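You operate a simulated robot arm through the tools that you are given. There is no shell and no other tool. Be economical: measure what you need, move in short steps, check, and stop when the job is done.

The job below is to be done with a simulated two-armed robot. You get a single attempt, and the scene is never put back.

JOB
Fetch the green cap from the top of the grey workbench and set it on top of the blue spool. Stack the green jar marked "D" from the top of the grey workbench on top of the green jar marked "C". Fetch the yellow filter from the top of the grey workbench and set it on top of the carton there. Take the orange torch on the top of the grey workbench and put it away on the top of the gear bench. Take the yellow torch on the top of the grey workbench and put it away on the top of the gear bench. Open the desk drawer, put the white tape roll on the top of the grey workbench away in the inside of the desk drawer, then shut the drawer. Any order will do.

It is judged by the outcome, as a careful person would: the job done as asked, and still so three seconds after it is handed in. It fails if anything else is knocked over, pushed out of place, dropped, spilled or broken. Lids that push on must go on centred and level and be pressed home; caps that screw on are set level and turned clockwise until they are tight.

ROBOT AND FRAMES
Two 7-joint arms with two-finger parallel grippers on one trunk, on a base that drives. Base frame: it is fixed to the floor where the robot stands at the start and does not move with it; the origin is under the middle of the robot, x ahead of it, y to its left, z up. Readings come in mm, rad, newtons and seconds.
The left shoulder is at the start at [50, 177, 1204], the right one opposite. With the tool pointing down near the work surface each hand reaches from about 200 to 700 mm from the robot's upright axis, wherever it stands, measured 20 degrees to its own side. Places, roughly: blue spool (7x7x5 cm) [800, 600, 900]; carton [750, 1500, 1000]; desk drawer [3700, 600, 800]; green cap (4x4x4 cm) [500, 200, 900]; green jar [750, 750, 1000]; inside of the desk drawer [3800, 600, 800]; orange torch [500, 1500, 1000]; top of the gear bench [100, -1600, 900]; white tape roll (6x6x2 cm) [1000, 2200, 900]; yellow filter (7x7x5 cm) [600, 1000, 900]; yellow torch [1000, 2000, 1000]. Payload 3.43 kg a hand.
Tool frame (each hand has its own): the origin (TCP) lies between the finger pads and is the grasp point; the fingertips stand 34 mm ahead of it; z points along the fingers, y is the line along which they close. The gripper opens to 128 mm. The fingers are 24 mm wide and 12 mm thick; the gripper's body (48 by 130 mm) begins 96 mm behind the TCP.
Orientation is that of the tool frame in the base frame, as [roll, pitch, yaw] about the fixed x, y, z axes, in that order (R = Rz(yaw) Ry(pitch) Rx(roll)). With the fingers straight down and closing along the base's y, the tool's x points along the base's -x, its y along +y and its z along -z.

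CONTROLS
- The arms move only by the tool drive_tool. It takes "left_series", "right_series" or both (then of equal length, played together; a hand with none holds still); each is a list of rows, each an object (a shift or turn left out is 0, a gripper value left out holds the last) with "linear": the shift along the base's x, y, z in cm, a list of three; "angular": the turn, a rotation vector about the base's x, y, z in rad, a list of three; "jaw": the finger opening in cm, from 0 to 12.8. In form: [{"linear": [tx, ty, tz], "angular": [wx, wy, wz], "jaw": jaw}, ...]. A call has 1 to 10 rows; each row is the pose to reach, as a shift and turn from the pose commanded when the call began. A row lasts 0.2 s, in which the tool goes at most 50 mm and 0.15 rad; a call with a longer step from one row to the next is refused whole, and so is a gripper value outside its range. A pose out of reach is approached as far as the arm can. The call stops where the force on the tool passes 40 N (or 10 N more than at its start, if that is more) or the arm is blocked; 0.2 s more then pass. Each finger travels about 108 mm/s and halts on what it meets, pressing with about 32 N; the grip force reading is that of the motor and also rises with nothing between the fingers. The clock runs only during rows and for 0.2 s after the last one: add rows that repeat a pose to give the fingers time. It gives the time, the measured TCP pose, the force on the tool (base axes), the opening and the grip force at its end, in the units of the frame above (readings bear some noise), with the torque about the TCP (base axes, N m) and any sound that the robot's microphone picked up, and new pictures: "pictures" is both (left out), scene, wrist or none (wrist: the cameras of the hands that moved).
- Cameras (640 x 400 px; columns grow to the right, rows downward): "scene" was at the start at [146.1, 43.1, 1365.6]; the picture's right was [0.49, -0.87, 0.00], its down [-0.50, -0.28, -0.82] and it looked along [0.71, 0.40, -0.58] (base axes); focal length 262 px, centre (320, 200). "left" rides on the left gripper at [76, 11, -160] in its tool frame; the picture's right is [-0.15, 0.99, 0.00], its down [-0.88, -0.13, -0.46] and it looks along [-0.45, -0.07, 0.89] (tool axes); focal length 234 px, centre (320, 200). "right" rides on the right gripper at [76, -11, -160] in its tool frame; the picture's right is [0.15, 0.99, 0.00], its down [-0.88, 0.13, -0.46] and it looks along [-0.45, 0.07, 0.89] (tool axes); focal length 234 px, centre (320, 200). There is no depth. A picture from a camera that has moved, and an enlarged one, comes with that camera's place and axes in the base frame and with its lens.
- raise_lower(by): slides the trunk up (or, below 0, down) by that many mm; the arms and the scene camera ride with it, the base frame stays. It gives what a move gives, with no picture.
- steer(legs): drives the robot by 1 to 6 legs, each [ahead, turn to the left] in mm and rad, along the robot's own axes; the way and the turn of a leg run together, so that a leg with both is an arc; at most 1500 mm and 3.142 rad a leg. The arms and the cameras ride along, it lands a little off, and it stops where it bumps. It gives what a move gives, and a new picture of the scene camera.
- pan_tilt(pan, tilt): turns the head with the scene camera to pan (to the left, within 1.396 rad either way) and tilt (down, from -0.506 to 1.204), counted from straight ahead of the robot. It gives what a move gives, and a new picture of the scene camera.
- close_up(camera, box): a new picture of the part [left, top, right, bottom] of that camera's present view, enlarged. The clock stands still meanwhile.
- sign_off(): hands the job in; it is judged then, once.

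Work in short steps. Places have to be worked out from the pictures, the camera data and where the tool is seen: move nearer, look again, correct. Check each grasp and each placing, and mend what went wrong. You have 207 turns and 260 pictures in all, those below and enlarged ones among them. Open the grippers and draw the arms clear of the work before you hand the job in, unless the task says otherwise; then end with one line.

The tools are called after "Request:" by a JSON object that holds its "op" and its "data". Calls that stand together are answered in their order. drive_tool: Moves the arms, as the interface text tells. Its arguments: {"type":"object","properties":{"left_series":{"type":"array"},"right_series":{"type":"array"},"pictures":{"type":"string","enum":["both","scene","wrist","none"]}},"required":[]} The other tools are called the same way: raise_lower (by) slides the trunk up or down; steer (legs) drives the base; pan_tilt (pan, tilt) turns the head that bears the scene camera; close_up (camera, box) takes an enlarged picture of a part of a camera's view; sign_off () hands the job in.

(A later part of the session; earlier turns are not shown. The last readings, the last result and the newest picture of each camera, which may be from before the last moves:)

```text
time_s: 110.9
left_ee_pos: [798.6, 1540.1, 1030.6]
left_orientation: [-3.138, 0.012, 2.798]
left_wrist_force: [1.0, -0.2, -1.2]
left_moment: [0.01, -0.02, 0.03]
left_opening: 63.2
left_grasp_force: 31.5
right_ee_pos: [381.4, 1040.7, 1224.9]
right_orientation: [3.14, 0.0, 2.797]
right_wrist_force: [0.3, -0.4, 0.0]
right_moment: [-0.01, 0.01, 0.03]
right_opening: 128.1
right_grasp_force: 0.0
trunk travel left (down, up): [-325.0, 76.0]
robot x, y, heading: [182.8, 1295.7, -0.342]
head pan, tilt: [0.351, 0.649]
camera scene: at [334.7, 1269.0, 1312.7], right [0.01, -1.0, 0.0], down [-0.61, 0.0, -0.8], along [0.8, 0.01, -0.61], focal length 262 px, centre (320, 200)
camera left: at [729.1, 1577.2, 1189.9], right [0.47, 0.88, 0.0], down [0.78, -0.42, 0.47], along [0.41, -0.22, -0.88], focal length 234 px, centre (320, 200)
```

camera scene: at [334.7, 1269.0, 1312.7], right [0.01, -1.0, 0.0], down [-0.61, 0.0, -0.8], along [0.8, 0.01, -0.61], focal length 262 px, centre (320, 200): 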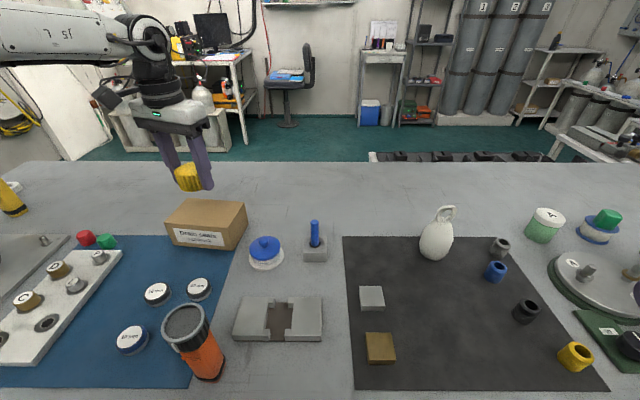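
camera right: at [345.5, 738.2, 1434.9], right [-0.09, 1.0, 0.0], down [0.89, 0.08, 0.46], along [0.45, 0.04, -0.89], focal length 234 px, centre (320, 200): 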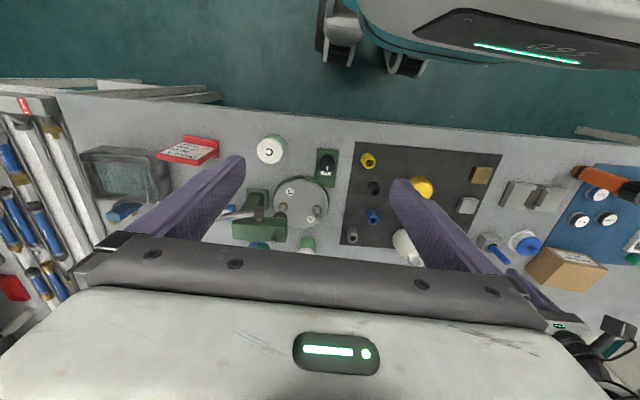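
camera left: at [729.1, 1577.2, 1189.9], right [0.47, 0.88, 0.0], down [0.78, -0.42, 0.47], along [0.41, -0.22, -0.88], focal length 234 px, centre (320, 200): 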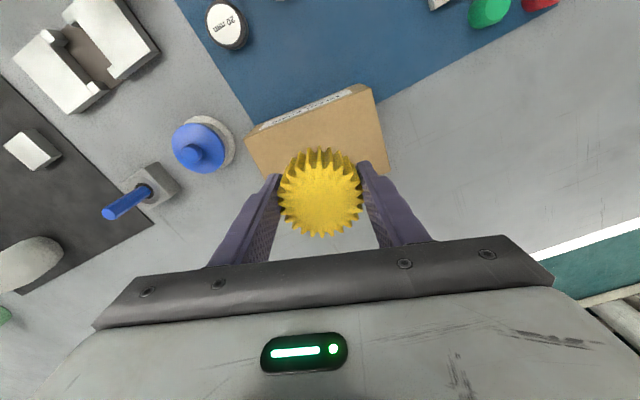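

The carton centre is about 12 mm nearer to me. I correct that and descend to 970.

Request:
{"op": "drive_tool", "data": {"left_series": [{"linear": [-1.2, 0.4, -2]}, {"linear": [-1.2, 0.4, -4.5]}, {"linear": [-1.2, 0.4, -6]}], "pictures": "wrist"}}

Request:
{"op": "close_up", "data": {"camera": "scene", "box": [140, 130, 260, 260]}}

```text
time_s: 111.7
left_ee_pos: [785.0, 1543.3, 972.0]
left_orientation: [-3.139, 0.009, 2.797]
left_wrist_force: [0.3, -0.2, 0.1]
left_moment: [0.01, 0.0, 0.02]
left_opening: 63.0
left_grasp_force: 32.3
right_ee_pos: [381.5, 1041.1, 1225.0]
right_orientation: [-3.14, 0.0, 2.798]
right_wrist_force: [-0.2, -0.3, -0.8]
right_moment: [0.0, -0.01, -0.02]
right_opening: 128.0
right_grasp_force: 0.0
trunk travel left (down, up): [-325.0, 76.0]
robot x, y, heading: [182.2, 1295.3, -0.341]
head pan, tilt: [0.351, 0.649]
camera left: at [715.7, 1581.0, 1131.6], right [0.47, 0.88, 0.0], down [0.78, -0.42, 0.47], along [0.41, -0.22, -0.89], focal length 234 px, centre (320, 200)
```

left: 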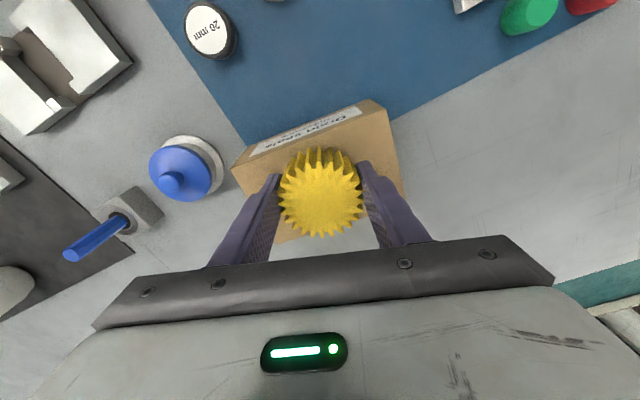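

```text
3.08 times, centred on (200, 195) of scene
camera zoom: at [334.3, 1269.2, 1312.7], right [0.01, -1.0, 0.0], down [-0.6, 0.0, -0.8], along [0.8, 0.01, -0.6], focal length 805 px, centre (689, 215)
```

zoom: 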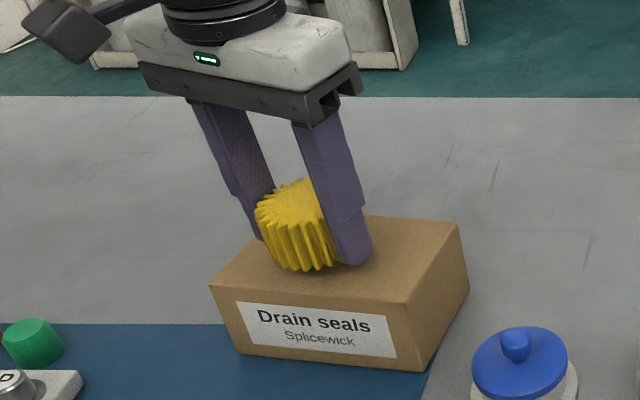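

Centred over the carton. I lower to contact in small steps.

Request:
{"op": "drive_tool", "data": {"left_series": [{"linear": [0.2, 0, -0.6]}, {"linear": [0.2, 0, -1.1]}, {"linear": [0.2, 0, -1.4]}], "pictures": "none"}}

```text
time_s: 112.5
left_ee_pos: [788.4, 1543.0, 958.3]
left_orientation: [-3.139, 0.012, 2.798]
left_wrist_force: [-0.8, 1.1, -0.8]
left_moment: [0.04, 0.01, 0.0]
left_opening: 62.8
left_grasp_force: 31.8
right_ee_pos: [380.3, 1040.0, 1225.3]
right_orientation: [-3.142, 0.003, 2.797]
right_wrist_force: [0.2, 0.0, -0.1]
right_moment: [-0.03, -0.01, -0.01]
right_opening: 128.3
right_grasp_force: 0.1
trunk travel left (down, up): [-325.0, 76.0]
robot x, y, heading: [181.7, 1292.3, -0.347]
head pan, tilt: [0.351, 0.649]
```

Request:
{"op": "drive_tool", "data": {"left_series": [{"linear": [0, 0, -0.2]}, {"linear": [0, 0, -0.4]}, {"linear": [0, 0, -0.5]}], "pictures": "none"}}

Request:
{"op": "close_up", "data": {"camera": "scene", "box": [140, 130, 260, 260]}}

```text
time_s: 113.3
left_ee_pos: [786.7, 1544.0, 958.0]
left_orientation: [-3.14, 0.015, 2.798]
left_wrist_force: [-8.6, 5.2, 21.2]
left_moment: [-0.29, 0.75, -0.26]
left_opening: 63.1
left_grasp_force: 32.4
right_ee_pos: [377.7, 1039.1, 1225.3]
right_orientation: [3.14, 0.003, 2.798]
right_wrist_force: [-1.0, -0.1, -0.2]
right_moment: [0.01, -0.03, -0.01]
right_opening: 128.0
right_grasp_force: 0.0
trunk travel left (down, up): [-325.0, 76.0]
robot x, y, heading: [179.4, 1291.7, -0.343]
head pan, tilt: [0.351, 0.649]
```

```text
3.08 times, centred on (200, 195) of scene
camera zoom: at [331.1, 1269.0, 1313.5], right [0.01, -1.0, 0.0], down [-0.6, 0.0, -0.8], along [0.8, 0.01, -0.6], focal length 805 px, centre (689, 215)
```

zoom: 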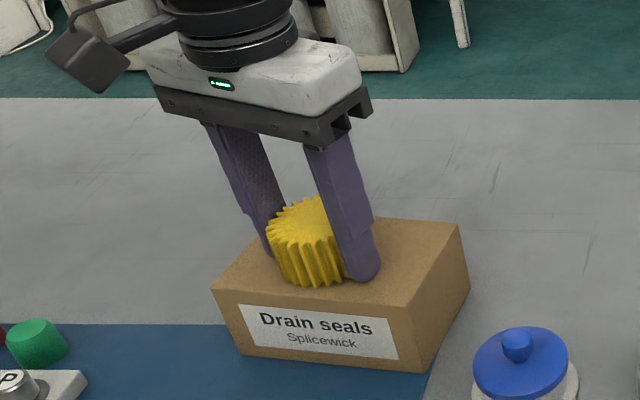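

In contact. I ease up, open and lift.

Request:
{"op": "drive_tool", "data": {"left_series": [{"linear": [0, 0, 0.3]}, {"linear": [0, 0, 0.3], "jaw": 7}, {"linear": [0, 0, 0.3], "jaw": 8.5}, {"linear": [0, 0, 0.5], "jaw": 8.5}, {"linear": [0, 0, 4]}, {"linear": [0, 0, 8]}, {"linear": [-2, -1, 11]}, {"linear": [-6, -2, 13]}, {"linear": [-10, -4, 15]}, {"linear": [-14, -6, 16.5]}], "pictures": "wrist"}}

Request:
{"op": "close_up", "data": {"camera": "scene", "box": [140, 130, 260, 260]}}

```text
time_s: 115.5
left_ee_pos: [646.9, 1481.6, 1120.4]
left_orientation: [-3.138, 0.011, 2.797]
left_wrist_force: [0.0, -0.2, -0.6]
left_moment: [0.0, -0.03, 0.02]
left_opening: 84.9
left_grasp_force: 0.1
right_ee_pos: [380.9, 1040.2, 1225.2]
right_orientation: [3.141, 0.002, 2.798]
right_wrist_force: [-0.1, 0.0, -0.1]
right_moment: [-0.02, -0.02, -0.01]
right_opening: 128.2
right_grasp_force: 0.1
trunk travel left (down, up): [-325.0, 76.0]
robot x, y, heading: [184.4, 1292.1, -0.338]
head pan, tilt: [0.351, 0.649]
camera left: at [576.7, 1518.8, 1279.3], right [0.47, 0.88, 0.0], down [0.78, -0.42, 0.47], along [0.41, -0.22, -0.88], focal length 234 px, centre (320, 200)
```

left: 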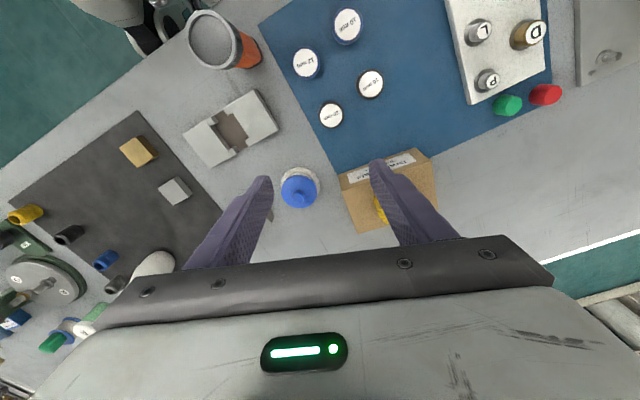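

```text
3.08 times, centred on (200, 195) of scene
camera zoom: at [333.5, 1269.0, 1312.9], right [0.01, -1.0, 0.0], down [-0.6, 0.0, -0.8], along [0.8, 0.01, -0.6], focal length 805 px, centre (689, 215)
```

zoom: 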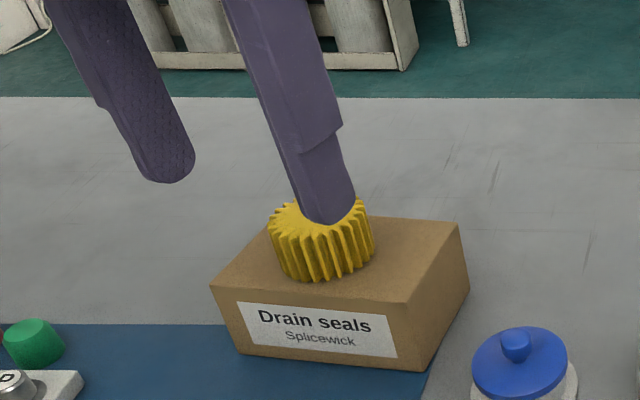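

The filter is placed. Next I look around for the tape, the yellow torch and the route around the bench.

Request:
{"op": "pan_tilt", "data": {"pan": 1.3, "tilt": 0.4}}

Request:
{"op": "pan_tilt", "data": {"pan": 0.3, "tilt": 0.2}}

Request:
{"op": "pan_tilt", "data": {"pan": -0.9, "tilt": 0.3}}

```text
time_s: 116.8
left_ee_pos: [647.8, 1481.6, 1119.5]
left_orientation: [-3.138, 0.011, 2.798]
left_wrist_force: [0.7, 0.4, 0.3]
left_moment: [-0.01, 0.01, -0.03]
left_opening: 84.9
left_grasp_force: 0.0
right_ee_pos: [381.3, 1040.6, 1225.8]
right_orientation: [3.141, 0.001, 2.798]
right_wrist_force: [-0.4, -0.4, 0.8]
right_moment: [-0.01, 0.0, 0.02]
right_opening: 128.1
right_grasp_force: 0.0
trunk travel left (down, up): [-325.0, 76.0]
robot x, y, heading: [181.5, 1290.9, -0.352]
head pan, tilt: [1.3, 0.4]
camera scene: at [300.8, 1344.2, 1335.2], right [0.82, -0.58, 0.0], down [-0.22, -0.32, -0.92], along [0.53, 0.75, -0.39], focal length 262 px, centre (320, 200)
```

scene: 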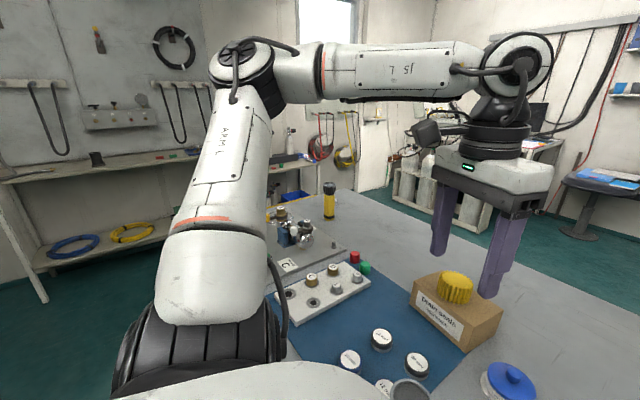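

```text
time_s: 118.0
left_ee_pos: [647.8, 1482.7, 1120.8]
left_orientation: [-3.139, 0.01, 2.799]
left_wrist_force: [-0.3, -0.1, -0.2]
left_moment: [0.0, 0.01, 0.03]
left_opening: 84.9
left_grasp_force: 0.1
right_ee_pos: [380.5, 1039.9, 1223.9]
right_orientation: [-3.141, 0.003, 2.797]
right_wrist_force: [-0.3, 0.2, -0.4]
right_moment: [0.01, -0.01, -0.02]
right_opening: 127.7
right_grasp_force: 0.0
trunk travel left (down, up): [-325.0, 76.0]
robot x, y, heading: [178.5, 1294.9, -0.34]
head pan, tilt: [0.3, 0.201]
camera scene: at [340.4, 1264.5, 1353.8], right [-0.04, -1.0, 0.0], down [-0.2, 0.01, -0.98], along [0.98, -0.04, -0.2], focal length 262 px, centre (320, 200)
```

scene: 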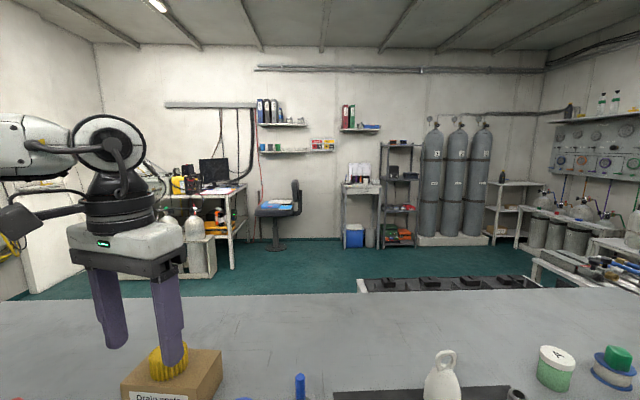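

```text
time_s: 119.4
left_ee_pos: [648.0, 1482.8, 1119.2]
left_orientation: [-3.139, 0.01, 2.796]
left_wrist_force: [0.8, -0.6, -0.1]
left_moment: [-0.01, -0.01, 0.02]
left_opening: 84.9
left_grasp_force: 0.1
right_ee_pos: [382.3, 1041.4, 1224.1]
right_orientation: [-3.141, 0.001, 2.798]
right_wrist_force: [-1.1, 0.1, -0.4]
right_moment: [-0.02, -0.02, 0.0]
right_opening: 127.8
right_grasp_force: 0.1
trunk travel left (down, up): [-325.0, 76.0]
robot x, y, heading: [183.0, 1295.1, -0.346]
head pan, tilt: [-0.901, 0.3]
camera scene: at [277.3, 1180.1, 1344.5], right [-0.95, -0.32, 0.0], down [-0.09, 0.28, -0.96], along [0.31, -0.9, -0.3], focal length 262 px, centre (320, 200)
```

scene: 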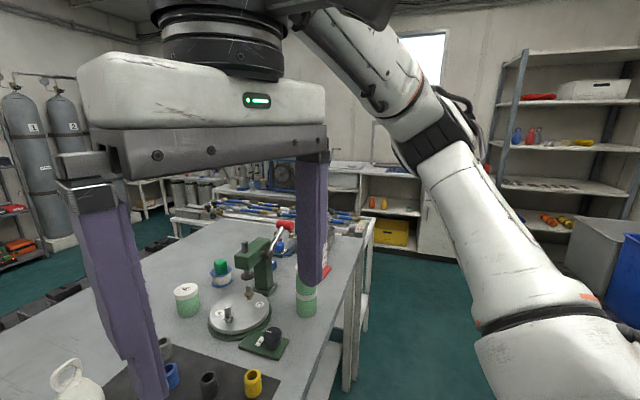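

I back away from the bench and turn to face along +y to inspect the far end, including the tape, the yellow torch and the passage.

Request:
{"op": "steer", "data": {"legs": [[-150, 0], [0, 1.75]]}}

Request:
{"op": "pan_tilt", "data": {"pan": -0.3, "tilt": 0.35}}

```text
time_s: 125.2
left_ee_pos: [-258.5, 1750.5, 1118.7]
left_orientation: [-3.139, 0.01, -1.671]
left_wrist_force: [0.5, 0.6, -0.4]
left_moment: [-0.01, -0.01, 0.01]
left_opening: 85.2
left_grasp_force: 0.0
right_ee_pos: [235.8, 1598.0, 1224.7]
right_orientation: [3.141, 0.001, -1.672]
right_wrist_force: [0.3, 0.8, 0.4]
right_moment: [-0.01, 0.02, -0.01]
right_opening: 128.0
right_grasp_force: 0.0
trunk travel left (down, up): [-325.0, 76.0]
robot x, y, heading: [40.7, 1343.6, 1.467]
head pan, tilt: [-0.901, 0.3]
camera scene: at [123.1, 1463.5, 1344.5], right [0.54, -0.84, 0.0], down [-0.25, -0.16, -0.96], along [0.81, 0.51, -0.3], focal length 262 px, centre (320, 200)
```

scene: 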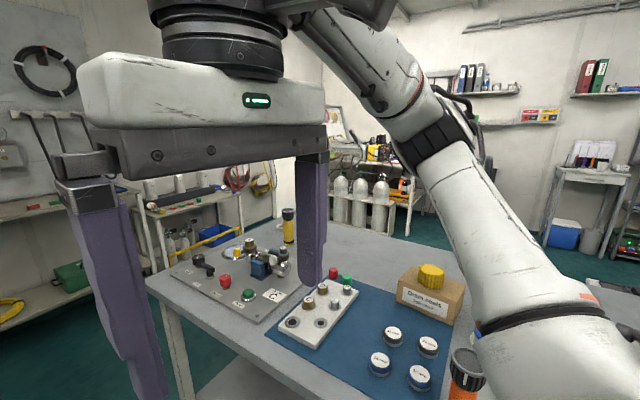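

```text
time_s: 126.2
left_ee_pos: [-258.3, 1750.9, 1119.7]
left_orientation: [-3.138, 0.01, -1.672]
left_wrist_force: [0.3, 0.4, -0.1]
left_moment: [0.0, 0.01, 0.01]
left_opening: 85.0
left_grasp_force: 0.1
right_ee_pos: [234.7, 1598.0, 1223.9]
right_orientation: [3.14, 0.001, -1.672]
right_wrist_force: [-0.1, -1.1, -0.1]
right_moment: [0.04, -0.03, 0.0]
right_opening: 128.0
right_grasp_force: 0.0
trunk travel left (down, up): [-325.0, 76.0]
robot x, y, heading: [36.1, 1345.6, 1.473]
head pan, tilt: [-0.3, 0.351]
camera scene: at [81.0, 1498.9, 1339.8], right [0.92, -0.39, 0.0], down [-0.13, -0.32, -0.94], along [0.37, 0.86, -0.34], focal length 262 px, centre (320, 200)
```

scene: 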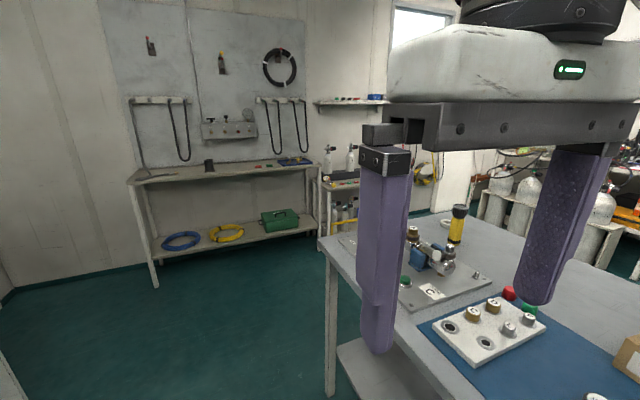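

The bench ends at y≈2320, with about 1.2 m free to the wall bench. The tape is at about (1019,2260) and the yellow torch at about (935,2134). I drive round to the end of the bench.

Request:
{"op": "steer", "data": {"legs": [[0, 0.1], [1450, 0], [0, -1.571], [870, 0]]}}

```text
time_s: 142.2
left_ee_pos: [1327.3, 3159.3, 1120.1]
left_orientation: [-3.139, 0.009, 3.14]
left_wrist_force: [0.4, -0.4, -0.3]
left_moment: [0.02, 0.01, 0.0]
left_opening: 84.8
left_grasp_force: 0.0
right_ee_pos: [1224.4, 2652.2, 1224.3]
right_orientation: [3.141, -0.002, 3.139]
right_wrist_force: [0.5, 0.9, -0.2]
right_moment: [0.01, -0.01, 0.01]
right_opening: 128.1
right_grasp_force: 0.0
trunk travel left (down, up): [-325.0, 76.0]
robot x, y, heading: [950.0, 2823.0, 0.001]
head pan, tilt: [-0.3, 0.351]
camera scene: at [1110.8, 2795.4, 1339.8], right [-0.3, -0.95, 0.0], down [-0.33, 0.1, -0.94], along [0.9, -0.28, -0.34], focal length 262 px, centre (320, 200)
```

scene: 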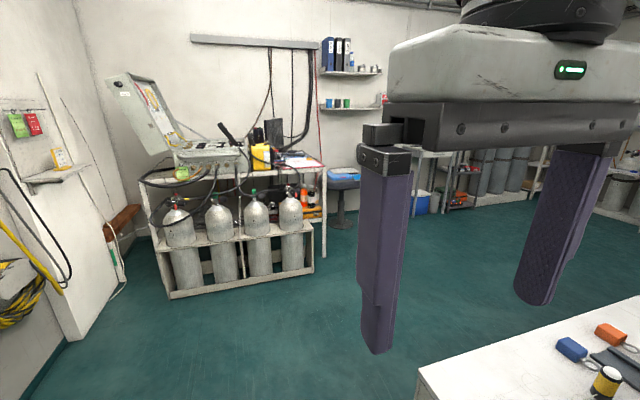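

I turn to face the end of the bench (-y).

Request:
{"op": "steer", "data": {"legs": [[0, -1.572], [120, 0]]}}

Request:
{"op": "pan_tilt", "data": {"pan": 0.0, "tilt": 0.75}}

```text
time_s: 147.2
left_ee_pos: [1293.9, 2331.7, 1118.4]
left_orientation: [-3.138, 0.01, 1.582]
left_wrist_force: [-0.7, -0.1, -0.3]
left_moment: [0.04, 0.0, 0.01]
left_opening: 85.2
left_grasp_force: 0.0
right_ee_pos: [785.1, 2427.7, 1224.9]
right_orientation: [-3.142, 0.0, 1.584]
right_wrist_force: [0.2, -0.3, -1.1]
right_moment: [0.06, -0.01, 0.0]
right_opening: 127.8
right_grasp_force: 0.0
trunk travel left (down, up): [-325.0, 76.0]
robot x, y, heading: [954.4, 2702.3, -1.553]
head pan, tilt: [-0.3, 0.351]
camera scene: at [927.1, 2543.1, 1339.6], right [-0.96, 0.28, 0.0], down [0.1, 0.33, -0.94], along [-0.27, -0.9, -0.34], focal length 262 px, centre (320, 200)
```

scene: 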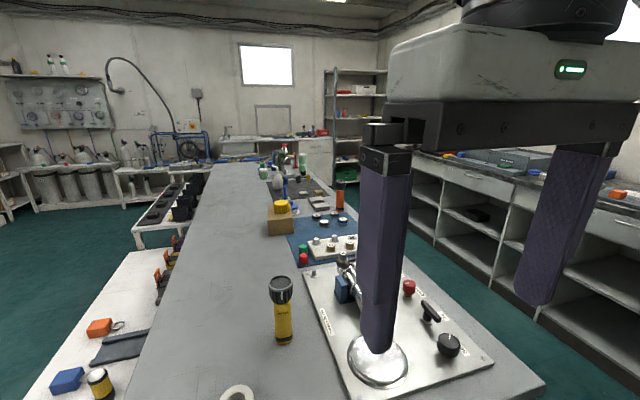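

```text
time_s: 148.1
left_ee_pos: [1294.1, 2333.0, 1119.5]
left_orientation: [-3.138, 0.01, 1.583]
left_wrist_force: [-0.7, -0.2, -0.7]
left_moment: [-0.01, -0.01, 0.01]
left_opening: 84.9
left_grasp_force: 0.1
right_ee_pos: [786.1, 2429.8, 1224.0]
right_orientation: [-3.141, 0.0, 1.582]
right_wrist_force: [-0.7, -0.1, -0.4]
right_moment: [-0.06, -0.02, 0.01]
right_opening: 128.0
right_grasp_force: 0.1
trunk travel left (down, up): [-325.0, 76.0]
robot x, y, heading: [957.0, 2705.5, -1.557]
head pan, tilt: [0.0, 0.75]
camera scene: at [954.5, 2550.4, 1304.2], right [-1.0, -0.01, 0.0], down [-0.01, 0.68, -0.73], along [0.01, -0.73, -0.68], focal length 262 px, centre (320, 200)
```

scene: 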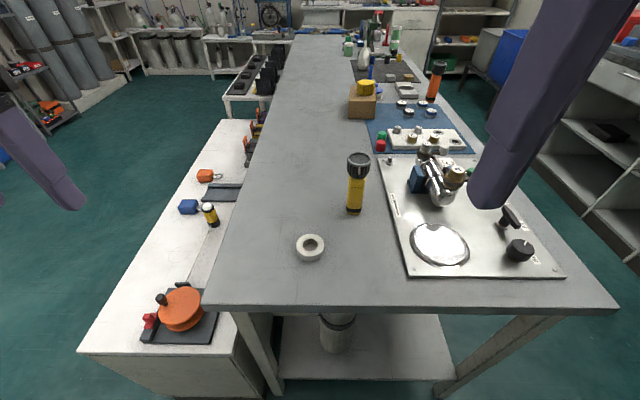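

The tape is at about (980,2216) and the torch at about (877,2091), 15 cm tall. I lower the trunk by 60 mm and move the left hand above the tape.

Request:
{"op": "raise_lower", "data": {"by": -60}}

Request:
{"op": "drive_tool", "data": {"left_series": [{"linear": [-4.5, -1.6, 0], "jaw": 9.5}, {"linear": [-9, -3.2, 0]}, {"linear": [-13.5, -4.8, 0]}, {"linear": [-18, -6.5, 0]}, {"linear": [-22.5, -8.3, 0]}, {"linear": [-27, -10, -1]}, {"linear": [-31.4, -11.7, -2]}, {"linear": [-31.4, -11.7, -6]}], "pictures": "both"}}

```text
time_s: 149.1
left_ee_pos: [1292.6, 2332.9, 1058.9]
left_orientation: [-3.138, 0.013, 1.584]
left_wrist_force: [-1.1, 0.4, -0.5]
left_moment: [-0.01, 0.01, 0.01]
left_opening: 85.0
left_grasp_force: 0.1
right_ee_pos: [785.2, 2428.7, 1164.8]
right_orientation: [-3.14, 0.002, 1.584]
right_wrist_force: [-0.3, -0.1, 0.9]
right_moment: [-0.01, 0.01, 0.02]
right_opening: 128.0
right_grasp_force: 0.1
trunk travel left (down, up): [-265.0, 136.0]
robot x, y, heading: [955.3, 2708.0, -1.561]
head pan, tilt: [0.0, 0.75]
```

```text
time_s: 150.9
left_ee_pos: [1084.4, 2284.9, 1026.2]
left_orientation: [-3.137, 0.012, 1.586]
left_wrist_force: [-0.3, -0.6, -1.0]
left_moment: [0.0, 0.03, -0.02]
left_opening: 95.1
left_grasp_force: 0.0
left hand out of reach, approached as far as the arm can: row 5, 6, 7, 8
right_ee_pos: [786.6, 2429.9, 1164.7]
right_orientation: [-3.141, 0.002, 1.582]
right_wrist_force: [0.4, -0.9, 0.2]
right_moment: [-0.01, 0.01, -0.01]
right_opening: 127.9
right_grasp_force: 0.0
trunk travel left (down, up): [-265.0, 136.0]
robot x, y, heading: [958.3, 2701.6, -1.556]
head pan, tilt: [0.0, 0.75]
camera scene: at [954.8, 2550.5, 1244.2], right [-1.0, -0.01, 0.0], down [-0.01, 0.68, -0.73], along [0.01, -0.73, -0.68], focal length 262 px, centre (320, 200)
camera left: at [1093.7, 2361.9, 1185.4], right [0.99, -0.13, 0.0], down [-0.12, -0.88, 0.47], along [-0.06, -0.46, -0.88], focal length 234 px, centre (320, 200)
```

scene: 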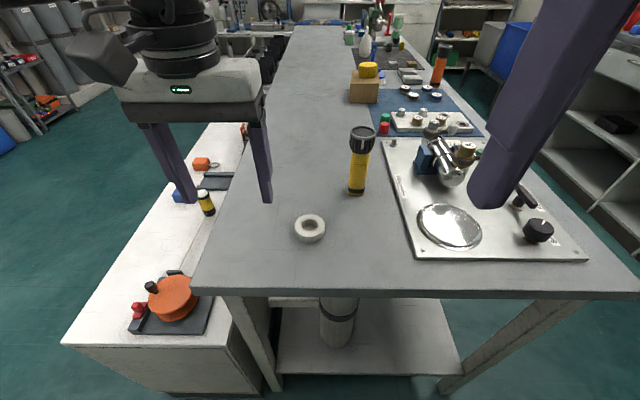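
left: 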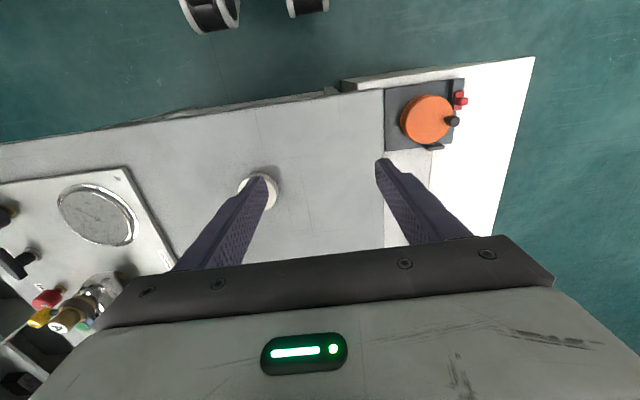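

The left hand can't come that far inward. I turn the robot right by 0.3 rad so the tape lies to the left hand's side.

Request:
{"op": "steer", "data": {"legs": [[0, -0.3]]}}

```text
time_s: 152.2
left_ee_pos: [956.1, 2265.3, 1026.8]
left_orientation: [-3.138, 0.009, 1.288]
left_wrist_force: [0.3, -0.1, 0.4]
left_moment: [0.0, 0.02, -0.02]
left_opening: 95.0
left_grasp_force: 0.0
right_ee_pos: [713.5, 2489.4, 1165.7]
right_orientation: [3.141, 0.001, 1.288]
right_wrist_force: [0.1, -0.6, 0.0]
right_moment: [-0.02, -0.01, -0.01]
right_opening: 127.9
right_grasp_force: 0.0
trunk travel left (down, up): [-265.0, 136.0]
robot x, y, heading: [953.1, 2707.2, -1.855]
head pan, tilt: [0.0, 0.75]
camera scene: at [909.7, 2556.7, 1244.2], right [-0.96, 0.28, 0.0], down [0.19, 0.65, -0.73], along [-0.2, -0.7, -0.68], focal length 262 px, centre (320, 200)
```

scene: 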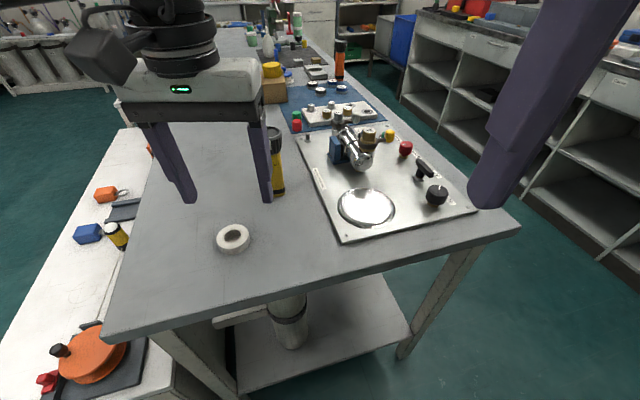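

The tape is confirmed at (982,2214). I move over it.

Request:
{"op": "drive_tool", "data": {"left_series": [{"linear": [1.3, -2.5, 0]}, {"linear": [2.6, -5.1, 0]}, {"linear": [2.6, -5.1, -4]}, {"linear": [2.6, -5.1, -7]}], "pictures": "wrist"}}

```text
time_s: 153.2
left_ee_pos: [982.0, 2212.5, 954.9]
left_orientation: [-3.138, 0.012, 1.29]
left_wrist_force: [0.3, -0.3, 0.1]
left_moment: [-0.01, 0.0, 0.02]
left_opening: 95.1
left_grasp_force: 0.1
right_ee_pos: [713.1, 2489.3, 1164.2]
right_orientation: [-3.141, 0.001, 1.289]
right_wrist_force: [-0.8, -0.1, -0.6]
right_moment: [0.0, -0.01, -0.01]
right_opening: 128.0
right_grasp_force: 0.0
trunk travel left (down, up): [-265.0, 136.0]
robot x, y, heading: [953.5, 2702.4, -1.854]
head pan, tilt: [0.0, 0.75]
camera left: at [1013.3, 2282.5, 1115.1], right [0.91, -0.42, 0.0], down [-0.37, -0.8, 0.47], along [-0.2, -0.42, -0.88], focal length 234 px, centre (320, 200)
```

left: 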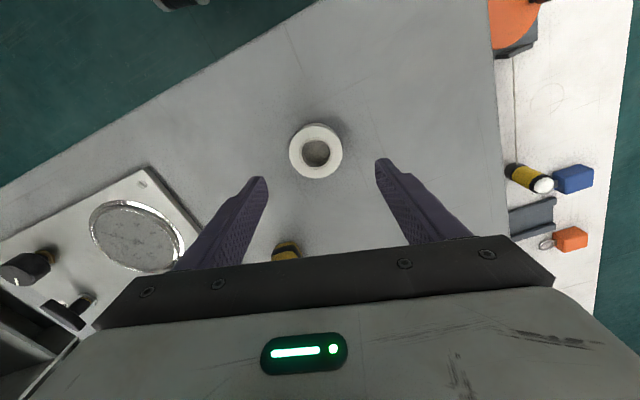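

The tape is about 12 mm nearer, at (981,2224). I descend to TCP 887 and close.

Request:
{"op": "drive_tool", "data": {"left_series": [{"linear": [-0.1, 1.15, -3]}, {"linear": [-0.1, 1.15, -6]}, {"linear": [-0.1, 1.15, -6.9]}, {"linear": [-0.1, 1.15, -6.9], "jaw": 6.5}, {"linear": [-0.1, 1.15, -6.9], "jaw": 4.5}, {"linear": [-0.1, 1.15, -6.9], "jaw": 4.5}], "pictures": "wrist"}}

```text
time_s: 154.6
left_ee_pos: [980.6, 2226.1, 888.7]
left_orientation: [-3.137, 0.009, 1.288]
left_wrist_force: [-0.7, -0.3, 0.1]
left_moment: [0.01, 0.0, 0.0]
left_opening: 55.1
left_grasp_force: 31.8
right_ee_pos: [714.2, 2490.3, 1164.7]
right_orientation: [-3.141, 0.001, 1.289]
right_wrist_force: [0.2, -0.9, 0.1]
right_moment: [-0.01, 0.03, -0.02]
right_opening: 127.9
right_grasp_force: 0.1
trunk travel left (down, up): [-265.0, 136.0]
robot x, y, heading: [955.6, 2705.7, -1.856]
head pan, tilt: [0.0, 0.75]
camera left: at [1012.7, 2296.4, 1047.8], right [0.91, -0.42, 0.0], down [-0.37, -0.8, 0.47], along [-0.2, -0.42, -0.88], focal length 234 px, centre (320, 200)
```

left: 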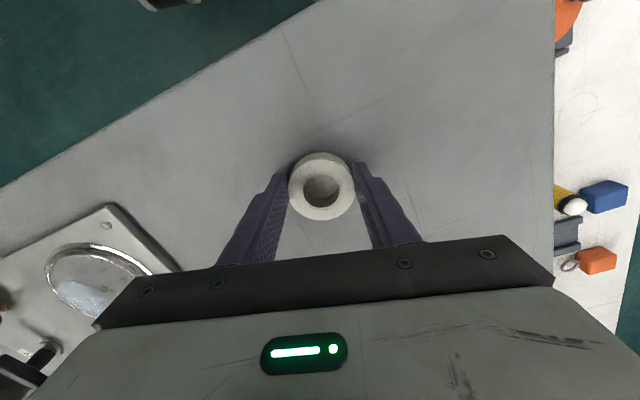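

The tape is gripped at 55 mm. I lift it high and pull back.

Request:
{"op": "drive_tool", "data": {"left_series": [{"linear": [0, 0, 1], "jaw": 4.5}, {"linear": [0, 0, 5]}, {"linear": [0, 0, 10]}, {"linear": [0, 3, 14]}, {"linear": [0, 6, 18]}, {"linear": [0, 9, 21]}], "pictures": "wrist"}}

```text
time_s: 156.0
left_ee_pos: [980.9, 2317.1, 1096.1]
left_orientation: [-3.139, 0.012, 1.288]
left_wrist_force: [-0.4, 0.0, -0.5]
left_moment: [0.01, 0.01, 0.02]
left_opening: 55.3
left_grasp_force: 31.5
right_ee_pos: [714.1, 2488.5, 1164.7]
right_orientation: [3.14, 0.002, 1.288]
right_wrist_force: [0.5, 0.0, -0.9]
right_moment: [-0.03, -0.03, -0.04]
right_opening: 128.0
right_grasp_force: 0.1
trunk travel left (down, up): [-265.0, 136.0]
robot x, y, heading: [954.7, 2704.1, -1.856]
head pan, tilt: [0.0, 0.75]
camera left: at [1013.0, 2388.0, 1255.3], right [0.91, -0.42, 0.0], down [-0.37, -0.8, 0.47], along [-0.2, -0.42, -0.88], focal length 234 px, centre (320, 200)
```

left: 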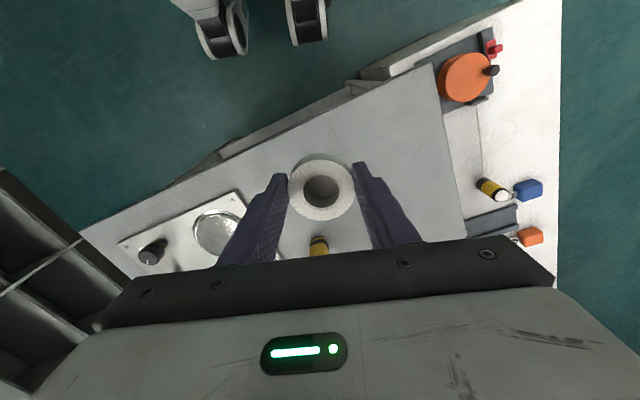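

The tape is held. I drive around: head +x to x≈2200, then diagonally towards the desk.

Request:
{"op": "steer", "data": {"legs": [[0, 1.856], [1250, 0], [0, -1.207], [1000, 0], [900, 0], [0, 1.207]]}}

Request:
{"op": "pan_tilt", "data": {"pan": 0.0, "tilt": 0.35}}

```text
time_s: 181.8
left_ee_pos: [3097.3, 980.2, 1096.3]
left_orientation: [-3.14, 0.012, 3.108]
left_wrist_force: [-0.2, -0.6, -1.0]
left_moment: [-0.01, 0.01, -0.01]
left_opening: 55.1
left_grasp_force: 32.2
right_ee_pos: [2995.0, 678.1, 1165.0]
right_orientation: [3.141, 0.001, 3.107]
right_wrist_force: [-0.4, 0.1, -0.5]
right_moment: [-0.03, 0.0, -0.01]
right_opening: 128.1
right_grasp_force: 0.0
trunk travel left (down, up): [-265.0, 136.0]
robot x, y, heading: [2729.4, 856.8, -0.033]
head pan, tilt: [0.0, 0.75]
camera scene: at [2880.6, 852.6, 1244.2], right [-0.04, -1.0, 0.0], down [-0.68, 0.02, -0.73], along [0.73, -0.03, -0.68], focal length 262 px, centre (320, 200)
```

scene: 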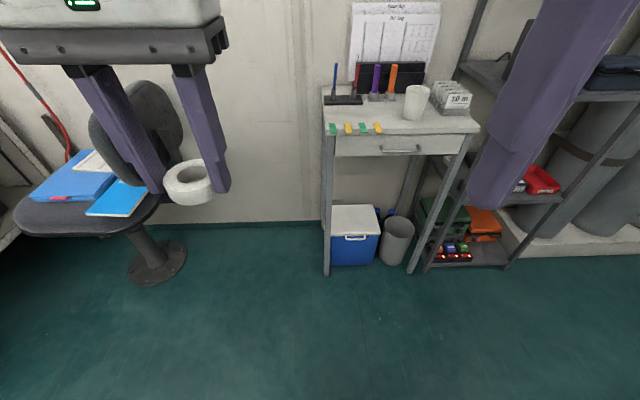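

```text
time_s: 182.7
left_ee_pos: [3097.2, 980.3, 1095.3]
left_orientation: [-3.139, 0.013, 3.107]
left_wrist_force: [0.9, 0.2, -0.4]
left_moment: [-0.02, -0.04, -0.03]
left_opening: 54.7
left_grasp_force: 31.9
right_ee_pos: [2994.3, 677.6, 1165.2]
right_orientation: [3.14, 0.002, 3.107]
right_wrist_force: [-1.0, 0.4, 0.0]
right_moment: [0.01, -0.01, -0.02]
right_opening: 128.0
right_grasp_force: 0.1
trunk travel left (down, up): [-265.0, 136.0]
robot x, y, heading: [2729.4, 859.3, -0.038]
head pan, tilt: [0.0, 0.351]
camera scene: at [2890.9, 852.1, 1279.7], right [-0.04, -1.0, 0.0], down [-0.34, 0.01, -0.94], along [0.94, -0.03, -0.34], focal length 262 px, centre (320, 200)
```

scene: 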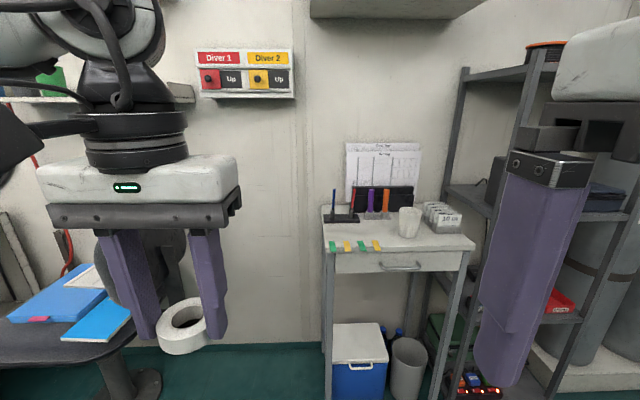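

The desk drawer's handle is a horizontal bar at about (3600,561,785). I drive to about (3000,700) facing the desk.

Request:
{"op": "steer", "data": {"legs": [[0, -0.495], [314, 0], [0, 0.53]]}}

Request:
{"op": "pan_tilt", "data": {"pan": -0.25, "tilt": 0.55}}

Request:
{"op": "close_up", "data": {"camera": "scene", "box": [220, 100, 420, 260]}}

```text
time_s: 187.8
left_ee_pos: [3364.1, 833.7, 1096.2]
left_orientation: [-3.139, 0.011, -3.139]
left_wrist_force: [0.2, -0.2, -0.4]
left_moment: [-0.01, 0.01, 0.0]
left_opening: 54.7
left_grasp_force: 32.5
right_ee_pos: [3274.1, 527.8, 1164.5]
right_orientation: [-3.141, 0.003, -3.136]
right_wrist_force: [1.3, 0.2, -0.3]
right_moment: [0.03, -0.01, 0.01]
right_opening: 127.9
right_grasp_force: 0.1
trunk travel left (down, up): [-265.0, 136.0]
robot x, y, heading: [3001.5, 695.5, 0.002]
head pan, tilt: [0.0, 0.351]
camera scene: at [3163.5, 697.4, 1279.8], right [0.0, -1.0, 0.0], down [-0.34, 0.0, -0.94], along [0.94, 0.0, -0.34], focal length 262 px, centre (320, 200)
```

scene: 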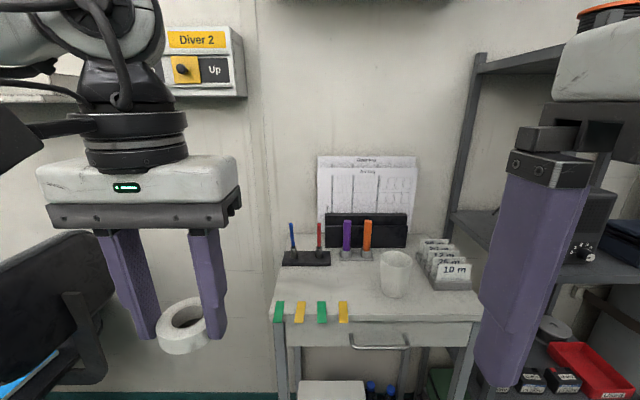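

```text
time_s: 188.5
left_ee_pos: [3365.1, 834.0, 1095.2]
left_orientation: [-3.139, 0.012, -3.138]
left_wrist_force: [0.7, -0.2, -0.6]
left_moment: [-0.03, -0.01, -0.04]
left_opening: 54.5
left_grasp_force: 31.9
right_ee_pos: [3274.3, 527.0, 1164.9]
right_orientation: [3.141, 0.001, -3.137]
right_wrist_force: [-0.5, -1.4, 0.1]
right_moment: [-0.03, 0.03, 0.01]
right_opening: 128.0
right_grasp_force: 0.1
trunk travel left (down, up): [-265.0, 136.0]
robot x, y, heading: [3002.7, 695.5, -0.0]
head pan, tilt: [-0.25, 0.55]
camera scene: at [3157.6, 675.0, 1261.6], right [-0.24, -0.97, 0.0], down [-0.51, 0.13, -0.85], along [0.83, -0.21, -0.52], focal length 262 px, centre (320, 200)
```

scene: 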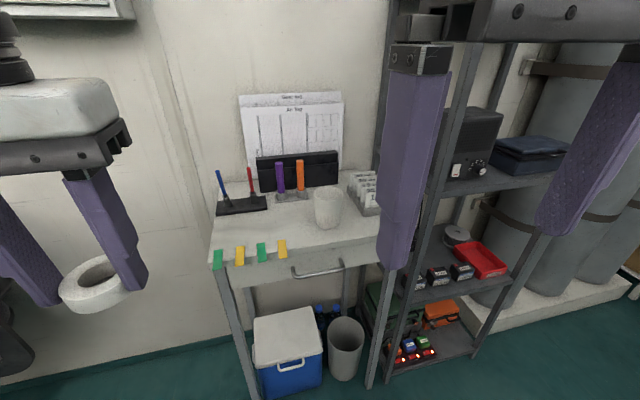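

```text
2.50 times, centred on (320, 180) of scene
camera zoom: at [3157.6, 675.0, 1261.6], right [-0.24, -0.97, 0.0], down [-0.51, 0.13, -0.85], along [0.83, -0.21, -0.52], focal length 654 px, centre (320, 250)
```

zoom: 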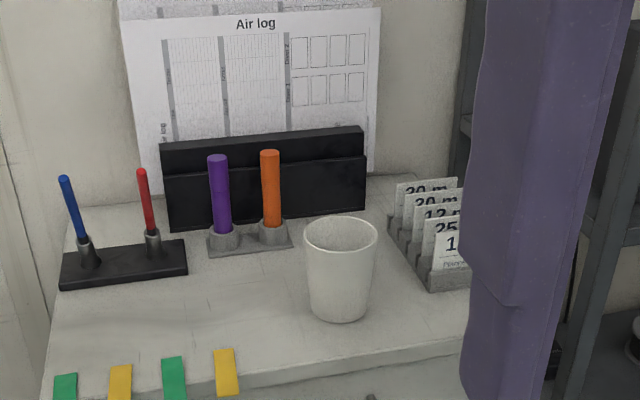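

The handle is at (3600,565,785), spanning y 500–631. I enlarge it to see its gap.

Request:
{"op": "close_up", "data": {"camera": "scene", "box": [260, 220, 400, 310]}}

```text
4.44 times, centred on (330, 265) of scene
camera zoom: at [3157.6, 675.0, 1261.6], right [-0.24, -0.97, 0.0], down [-0.51, 0.13, -0.85], along [0.83, -0.21, -0.52], focal length 1163 px, centre (276, -89)
```

zoom: 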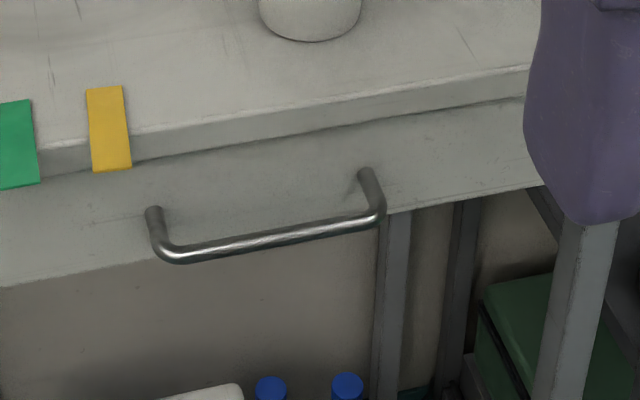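

The bar is about 30 mm off the drawer face, so a tool-down grasp with the fingers closing along x should fit. I turn the right hand by -90° in yaw while moving it forward, staying high.

Request:
{"op": "drive_tool", "data": {"right_series": [{"linear": [2, 0, 0], "angular": [0, 0, -0.145]}, {"linear": [4, 0, 0], "angular": [0, 0, -0.29]}, {"linear": [6, 0, 0], "angular": [0, 0, -0.435]}, {"linear": [8, 0, 0], "angular": [0, 0, -0.58]}, {"linear": [10, 0, 0], "angular": [0, 0, -0.725]}, {"linear": [12, 0, 0], "angular": [0, 0, -0.87]}, {"linear": [14, 0, 0], "angular": [0, 0, -1.015]}, {"linear": [16, 0, 0], "angular": [0, 0, -1.16]}, {"linear": [18, 0, 0], "angular": [0, 0, -1.305], "jaw": 4}, {"linear": [20, 0.5, 0], "angular": [0, 0, -1.45]}], "pictures": "none"}}

```text
time_s: 190.7
left_ee_pos: [3365.3, 833.8, 1096.6]
left_orientation: [-3.138, 0.013, -3.139]
left_wrist_force: [0.2, 0.7, -1.6]
left_moment: [0.03, -0.02, 0.01]
left_opening: 54.7
left_grasp_force: 31.5
right_ee_pos: [3474.7, 533.7, 1163.9]
right_orientation: [3.139, 0.0, 1.693]
right_wrist_force: [-0.2, 0.1, -0.7]
right_moment: [0.01, 0.03, 0.0]
right_opening: 39.6
right_grasp_force: 0.1
trunk travel left (down, up): [-265.0, 136.0]
robot x, y, heading: [3002.1, 696.4, 0.002]
head pan, tilt: [-0.25, 0.55]
```

The yaw works. I lower the trunk by 120 mm, finish the yaw and bring the hand over the bar, still above it.

Request:
{"op": "raise_lower", "data": {"by": -120}}

Request:
{"op": "drive_tool", "data": {"right_series": [{"linear": [2, 0.3, -4], "angular": [0, 0, -0.12]}, {"linear": [4, 0.6, -8], "angular": [0, 0, -0.12]}, {"linear": [6, 0.6, -12], "angular": [0, 0, -0.12]}, {"linear": [7, 0.6, -15], "angular": [0, 0, -0.12]}], "pictures": "both"}}

```text
time_s: 192.2
left_ee_pos: [3363.9, 833.3, 977.1]
left_orientation: [-3.138, 0.012, -3.138]
left_wrist_force: [-0.8, -0.1, -0.8]
left_moment: [0.0, 0.02, 0.0]
left_opening: 54.7
left_grasp_force: 32.3
right_ee_pos: [3473.4, 532.6, 1043.2]
right_orientation: [3.138, 0.001, 1.698]
right_wrist_force: [-0.6, 0.1, -0.9]
right_moment: [-0.02, 0.02, 0.0]
right_opening: 39.9
right_grasp_force: 0.1
trunk travel left (down, up): [-145.0, 256.0]
robot x, y, heading: [2999.7, 693.7, 0.004]
head pan, tilt: [-0.25, 0.55]
```

```text
time_s: 193.2
left_ee_pos: [3364.2, 833.9, 976.6]
left_orientation: [-3.138, 0.012, -3.139]
left_wrist_force: [0.0, -0.8, -0.4]
left_moment: [-0.02, -0.02, 0.02]
left_opening: 54.9
left_grasp_force: 32.3
right_ee_pos: [3545.1, 540.0, 894.4]
right_orientation: [3.139, -0.001, 1.577]
right_wrist_force: [0.2, -1.0, -0.1]
right_moment: [0.02, 0.02, 0.01]
right_opening: 39.9
right_grasp_force: 0.1
trunk travel left (down, up): [-145.0, 256.0]
robot x, y, heading: [2993.6, 696.0, -0.003]
head pan, tilt: [-0.25, 0.55]
camera scene: at [3157.8, 674.9, 1141.5], right [-0.24, -0.97, 0.0], down [-0.51, 0.13, -0.85], along [0.83, -0.21, -0.52], focal length 262 px, centre (320, 200)
camera right: at [3532.2, 616.1, 1054.0], right [0.99, 0.15, 0.0], down [0.14, -0.88, 0.46], along [0.07, -0.45, -0.89], focal length 234 px, centre (320, 200)
```

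scene: 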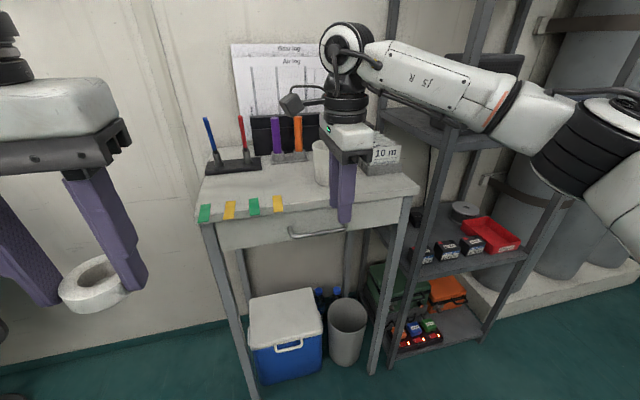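
right: 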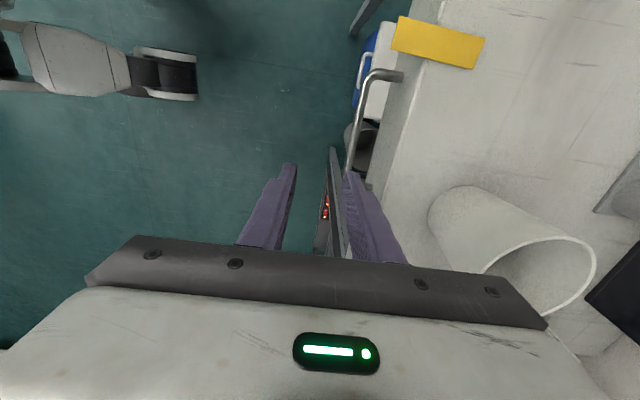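

The camera shows the bar clearly, but the slot between it and the desk edge is narrow. I'll tilt the fingers forward by about 0.5 rad so the rear finger enters from in front. First I enlarge for measurement.

Request:
{"op": "close_up", "data": {"camera": "right", "box": [280, 40, 440, 200]}}

```text
2.50 times, centred on (360, 120) of right
camera zoom: at [3532.2, 616.1, 1054.0], right [0.99, 0.15, 0.0], down [0.14, -0.88, 0.46], along [0.07, -0.45, -0.89], focal length 585 px, centre (220, 400)
```

zoom: 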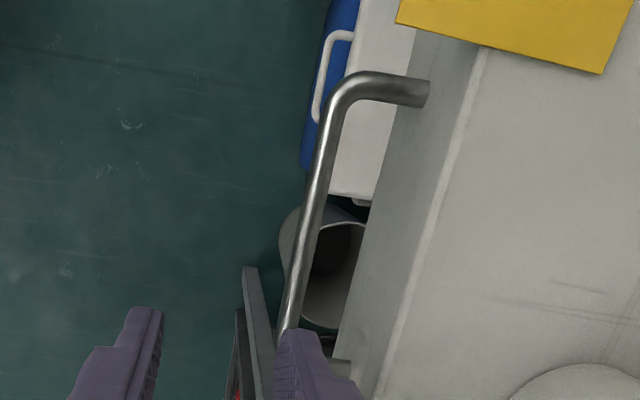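

The bar is at about (3577,·,803), the face at about 3611. I tilt the fingers 0.25 rad forward and position just above the slot.

Request:
{"op": "drive_tool", "data": {"right_series": [{"linear": [0, 0, 0], "angular": [0, -0.13, 0]}, {"linear": [0, 0, 0], "angular": [0, -0.25, 0]}, {"linear": [0.5, 0, -2], "angular": [0, -0.25, 0]}, {"linear": [0.8, 0, -4], "angular": [0, -0.25, 0]}], "pictures": "wrist"}}

Request:
{"op": "close_up", "data": {"camera": "scene", "box": [260, 150, 400, 270]}}

```text
time_s: 194.2
left_ee_pos: [3363.9, 832.6, 976.4]
left_orientation: [-3.138, 0.013, -3.139]
left_wrist_force: [-0.4, 0.4, -0.7]
left_moment: [0.0, -0.02, 0.0]
left_opening: 54.9
left_grasp_force: 32.1
right_ee_pos: [3551.4, 540.5, 854.3]
right_orientation: [2.888, 0.002, 1.575]
right_wrist_force: [-0.1, -0.1, -0.4]
right_moment: [-0.03, -0.04, -0.03]
right_opening: 39.7
right_grasp_force: 0.1
trunk travel left (down, up): [-145.0, 256.0]
robot x, y, heading: [2997.6, 695.5, 0.005]
head pan, tilt: [-0.25, 0.55]
camera right: at [3499.1, 615.9, 1007.0], right [0.96, 0.15, 0.25], down [0.02, -0.88, 0.48], along [0.29, -0.45, -0.84], focal length 234 px, centre (320, 200)
```

right: 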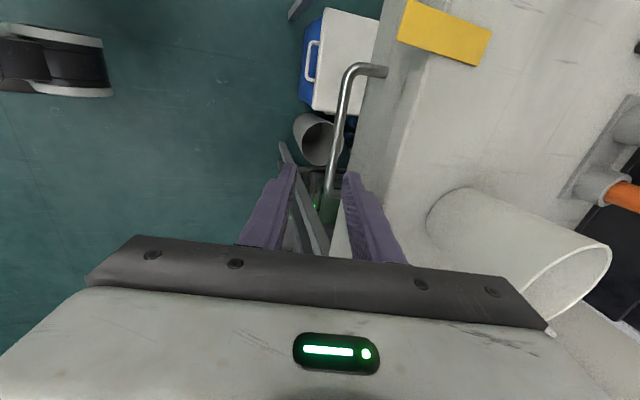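

```text
3.33 times, centred on (330, 210) of scene
camera zoom: at [3157.7, 674.9, 1141.5], right [-0.24, -0.97, 0.0], down [-0.51, 0.13, -0.85], along [0.83, -0.21, -0.52], focal length 872 px, centre (287, 167)
```

zoom: 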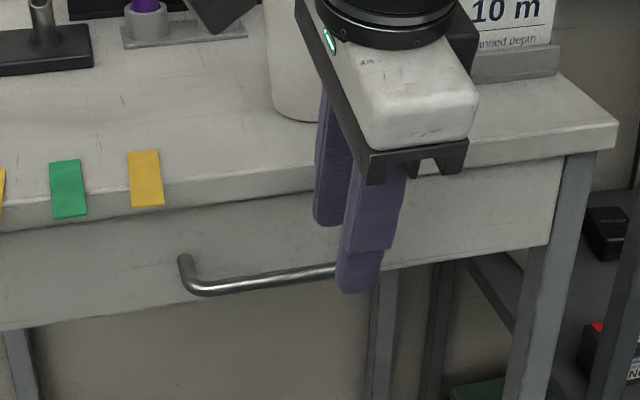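

The bar lies between the fingers about 11 mm off axis, as planned. I slide down along the tool axis by 40 mm.

Request:
{"op": "drive_tool", "data": {"right_series": [{"linear": [0.35, 0, -1.4]}, {"linear": [0.7, 0, -2.8]}, {"linear": [1.0, 0, -4.0]}], "pictures": "wrist"}}

Request:
{"op": "close_up", "data": {"camera": "scene", "box": [260, 150, 400, 270]}}

```text
time_s: 195.0
left_ee_pos: [3364.2, 833.6, 976.0]
left_orientation: [-3.137, 0.012, -3.139]
left_wrist_force: [0.2, 0.1, -0.1]
left_moment: [0.02, 0.0, 0.01]
left_opening: 54.7
left_grasp_force: 32.0
right_ee_pos: [3562.0, 537.5, 814.7]
right_orientation: [2.891, 0.001, 1.577]
right_wrist_force: [-0.6, 0.5, -0.7]
right_moment: [0.02, 0.03, 0.01]
right_opening: 39.8
right_grasp_force: 0.0
trunk travel left (down, up): [-145.0, 256.0]
robot x, y, heading: [3001.8, 696.2, 0.007]
head pan, tilt: [-0.25, 0.55]
camera right: at [3510.4, 614.7, 966.1], right [0.96, 0.15, 0.25], down [0.02, -0.88, 0.48], along [0.29, -0.45, -0.84], focal length 234 px, centre (320, 200)
```

right: 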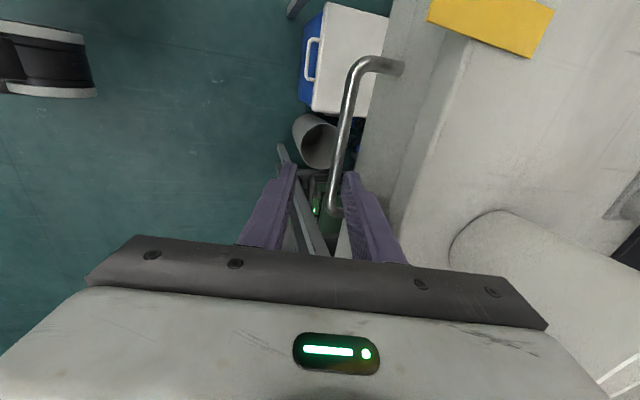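

```text
3.33 times, centred on (330, 210) of scene
camera zoom: at [3157.6, 674.9, 1141.5], right [-0.24, -0.97, 0.0], down [-0.51, 0.13, -0.85], along [0.83, -0.21, -0.52], focal length 872 px, centre (287, 167)
```

zoom: 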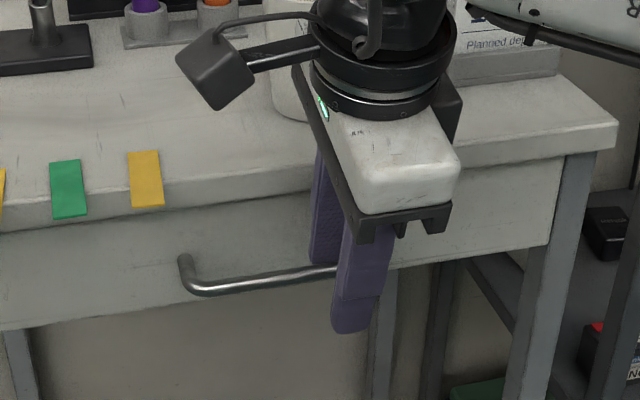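

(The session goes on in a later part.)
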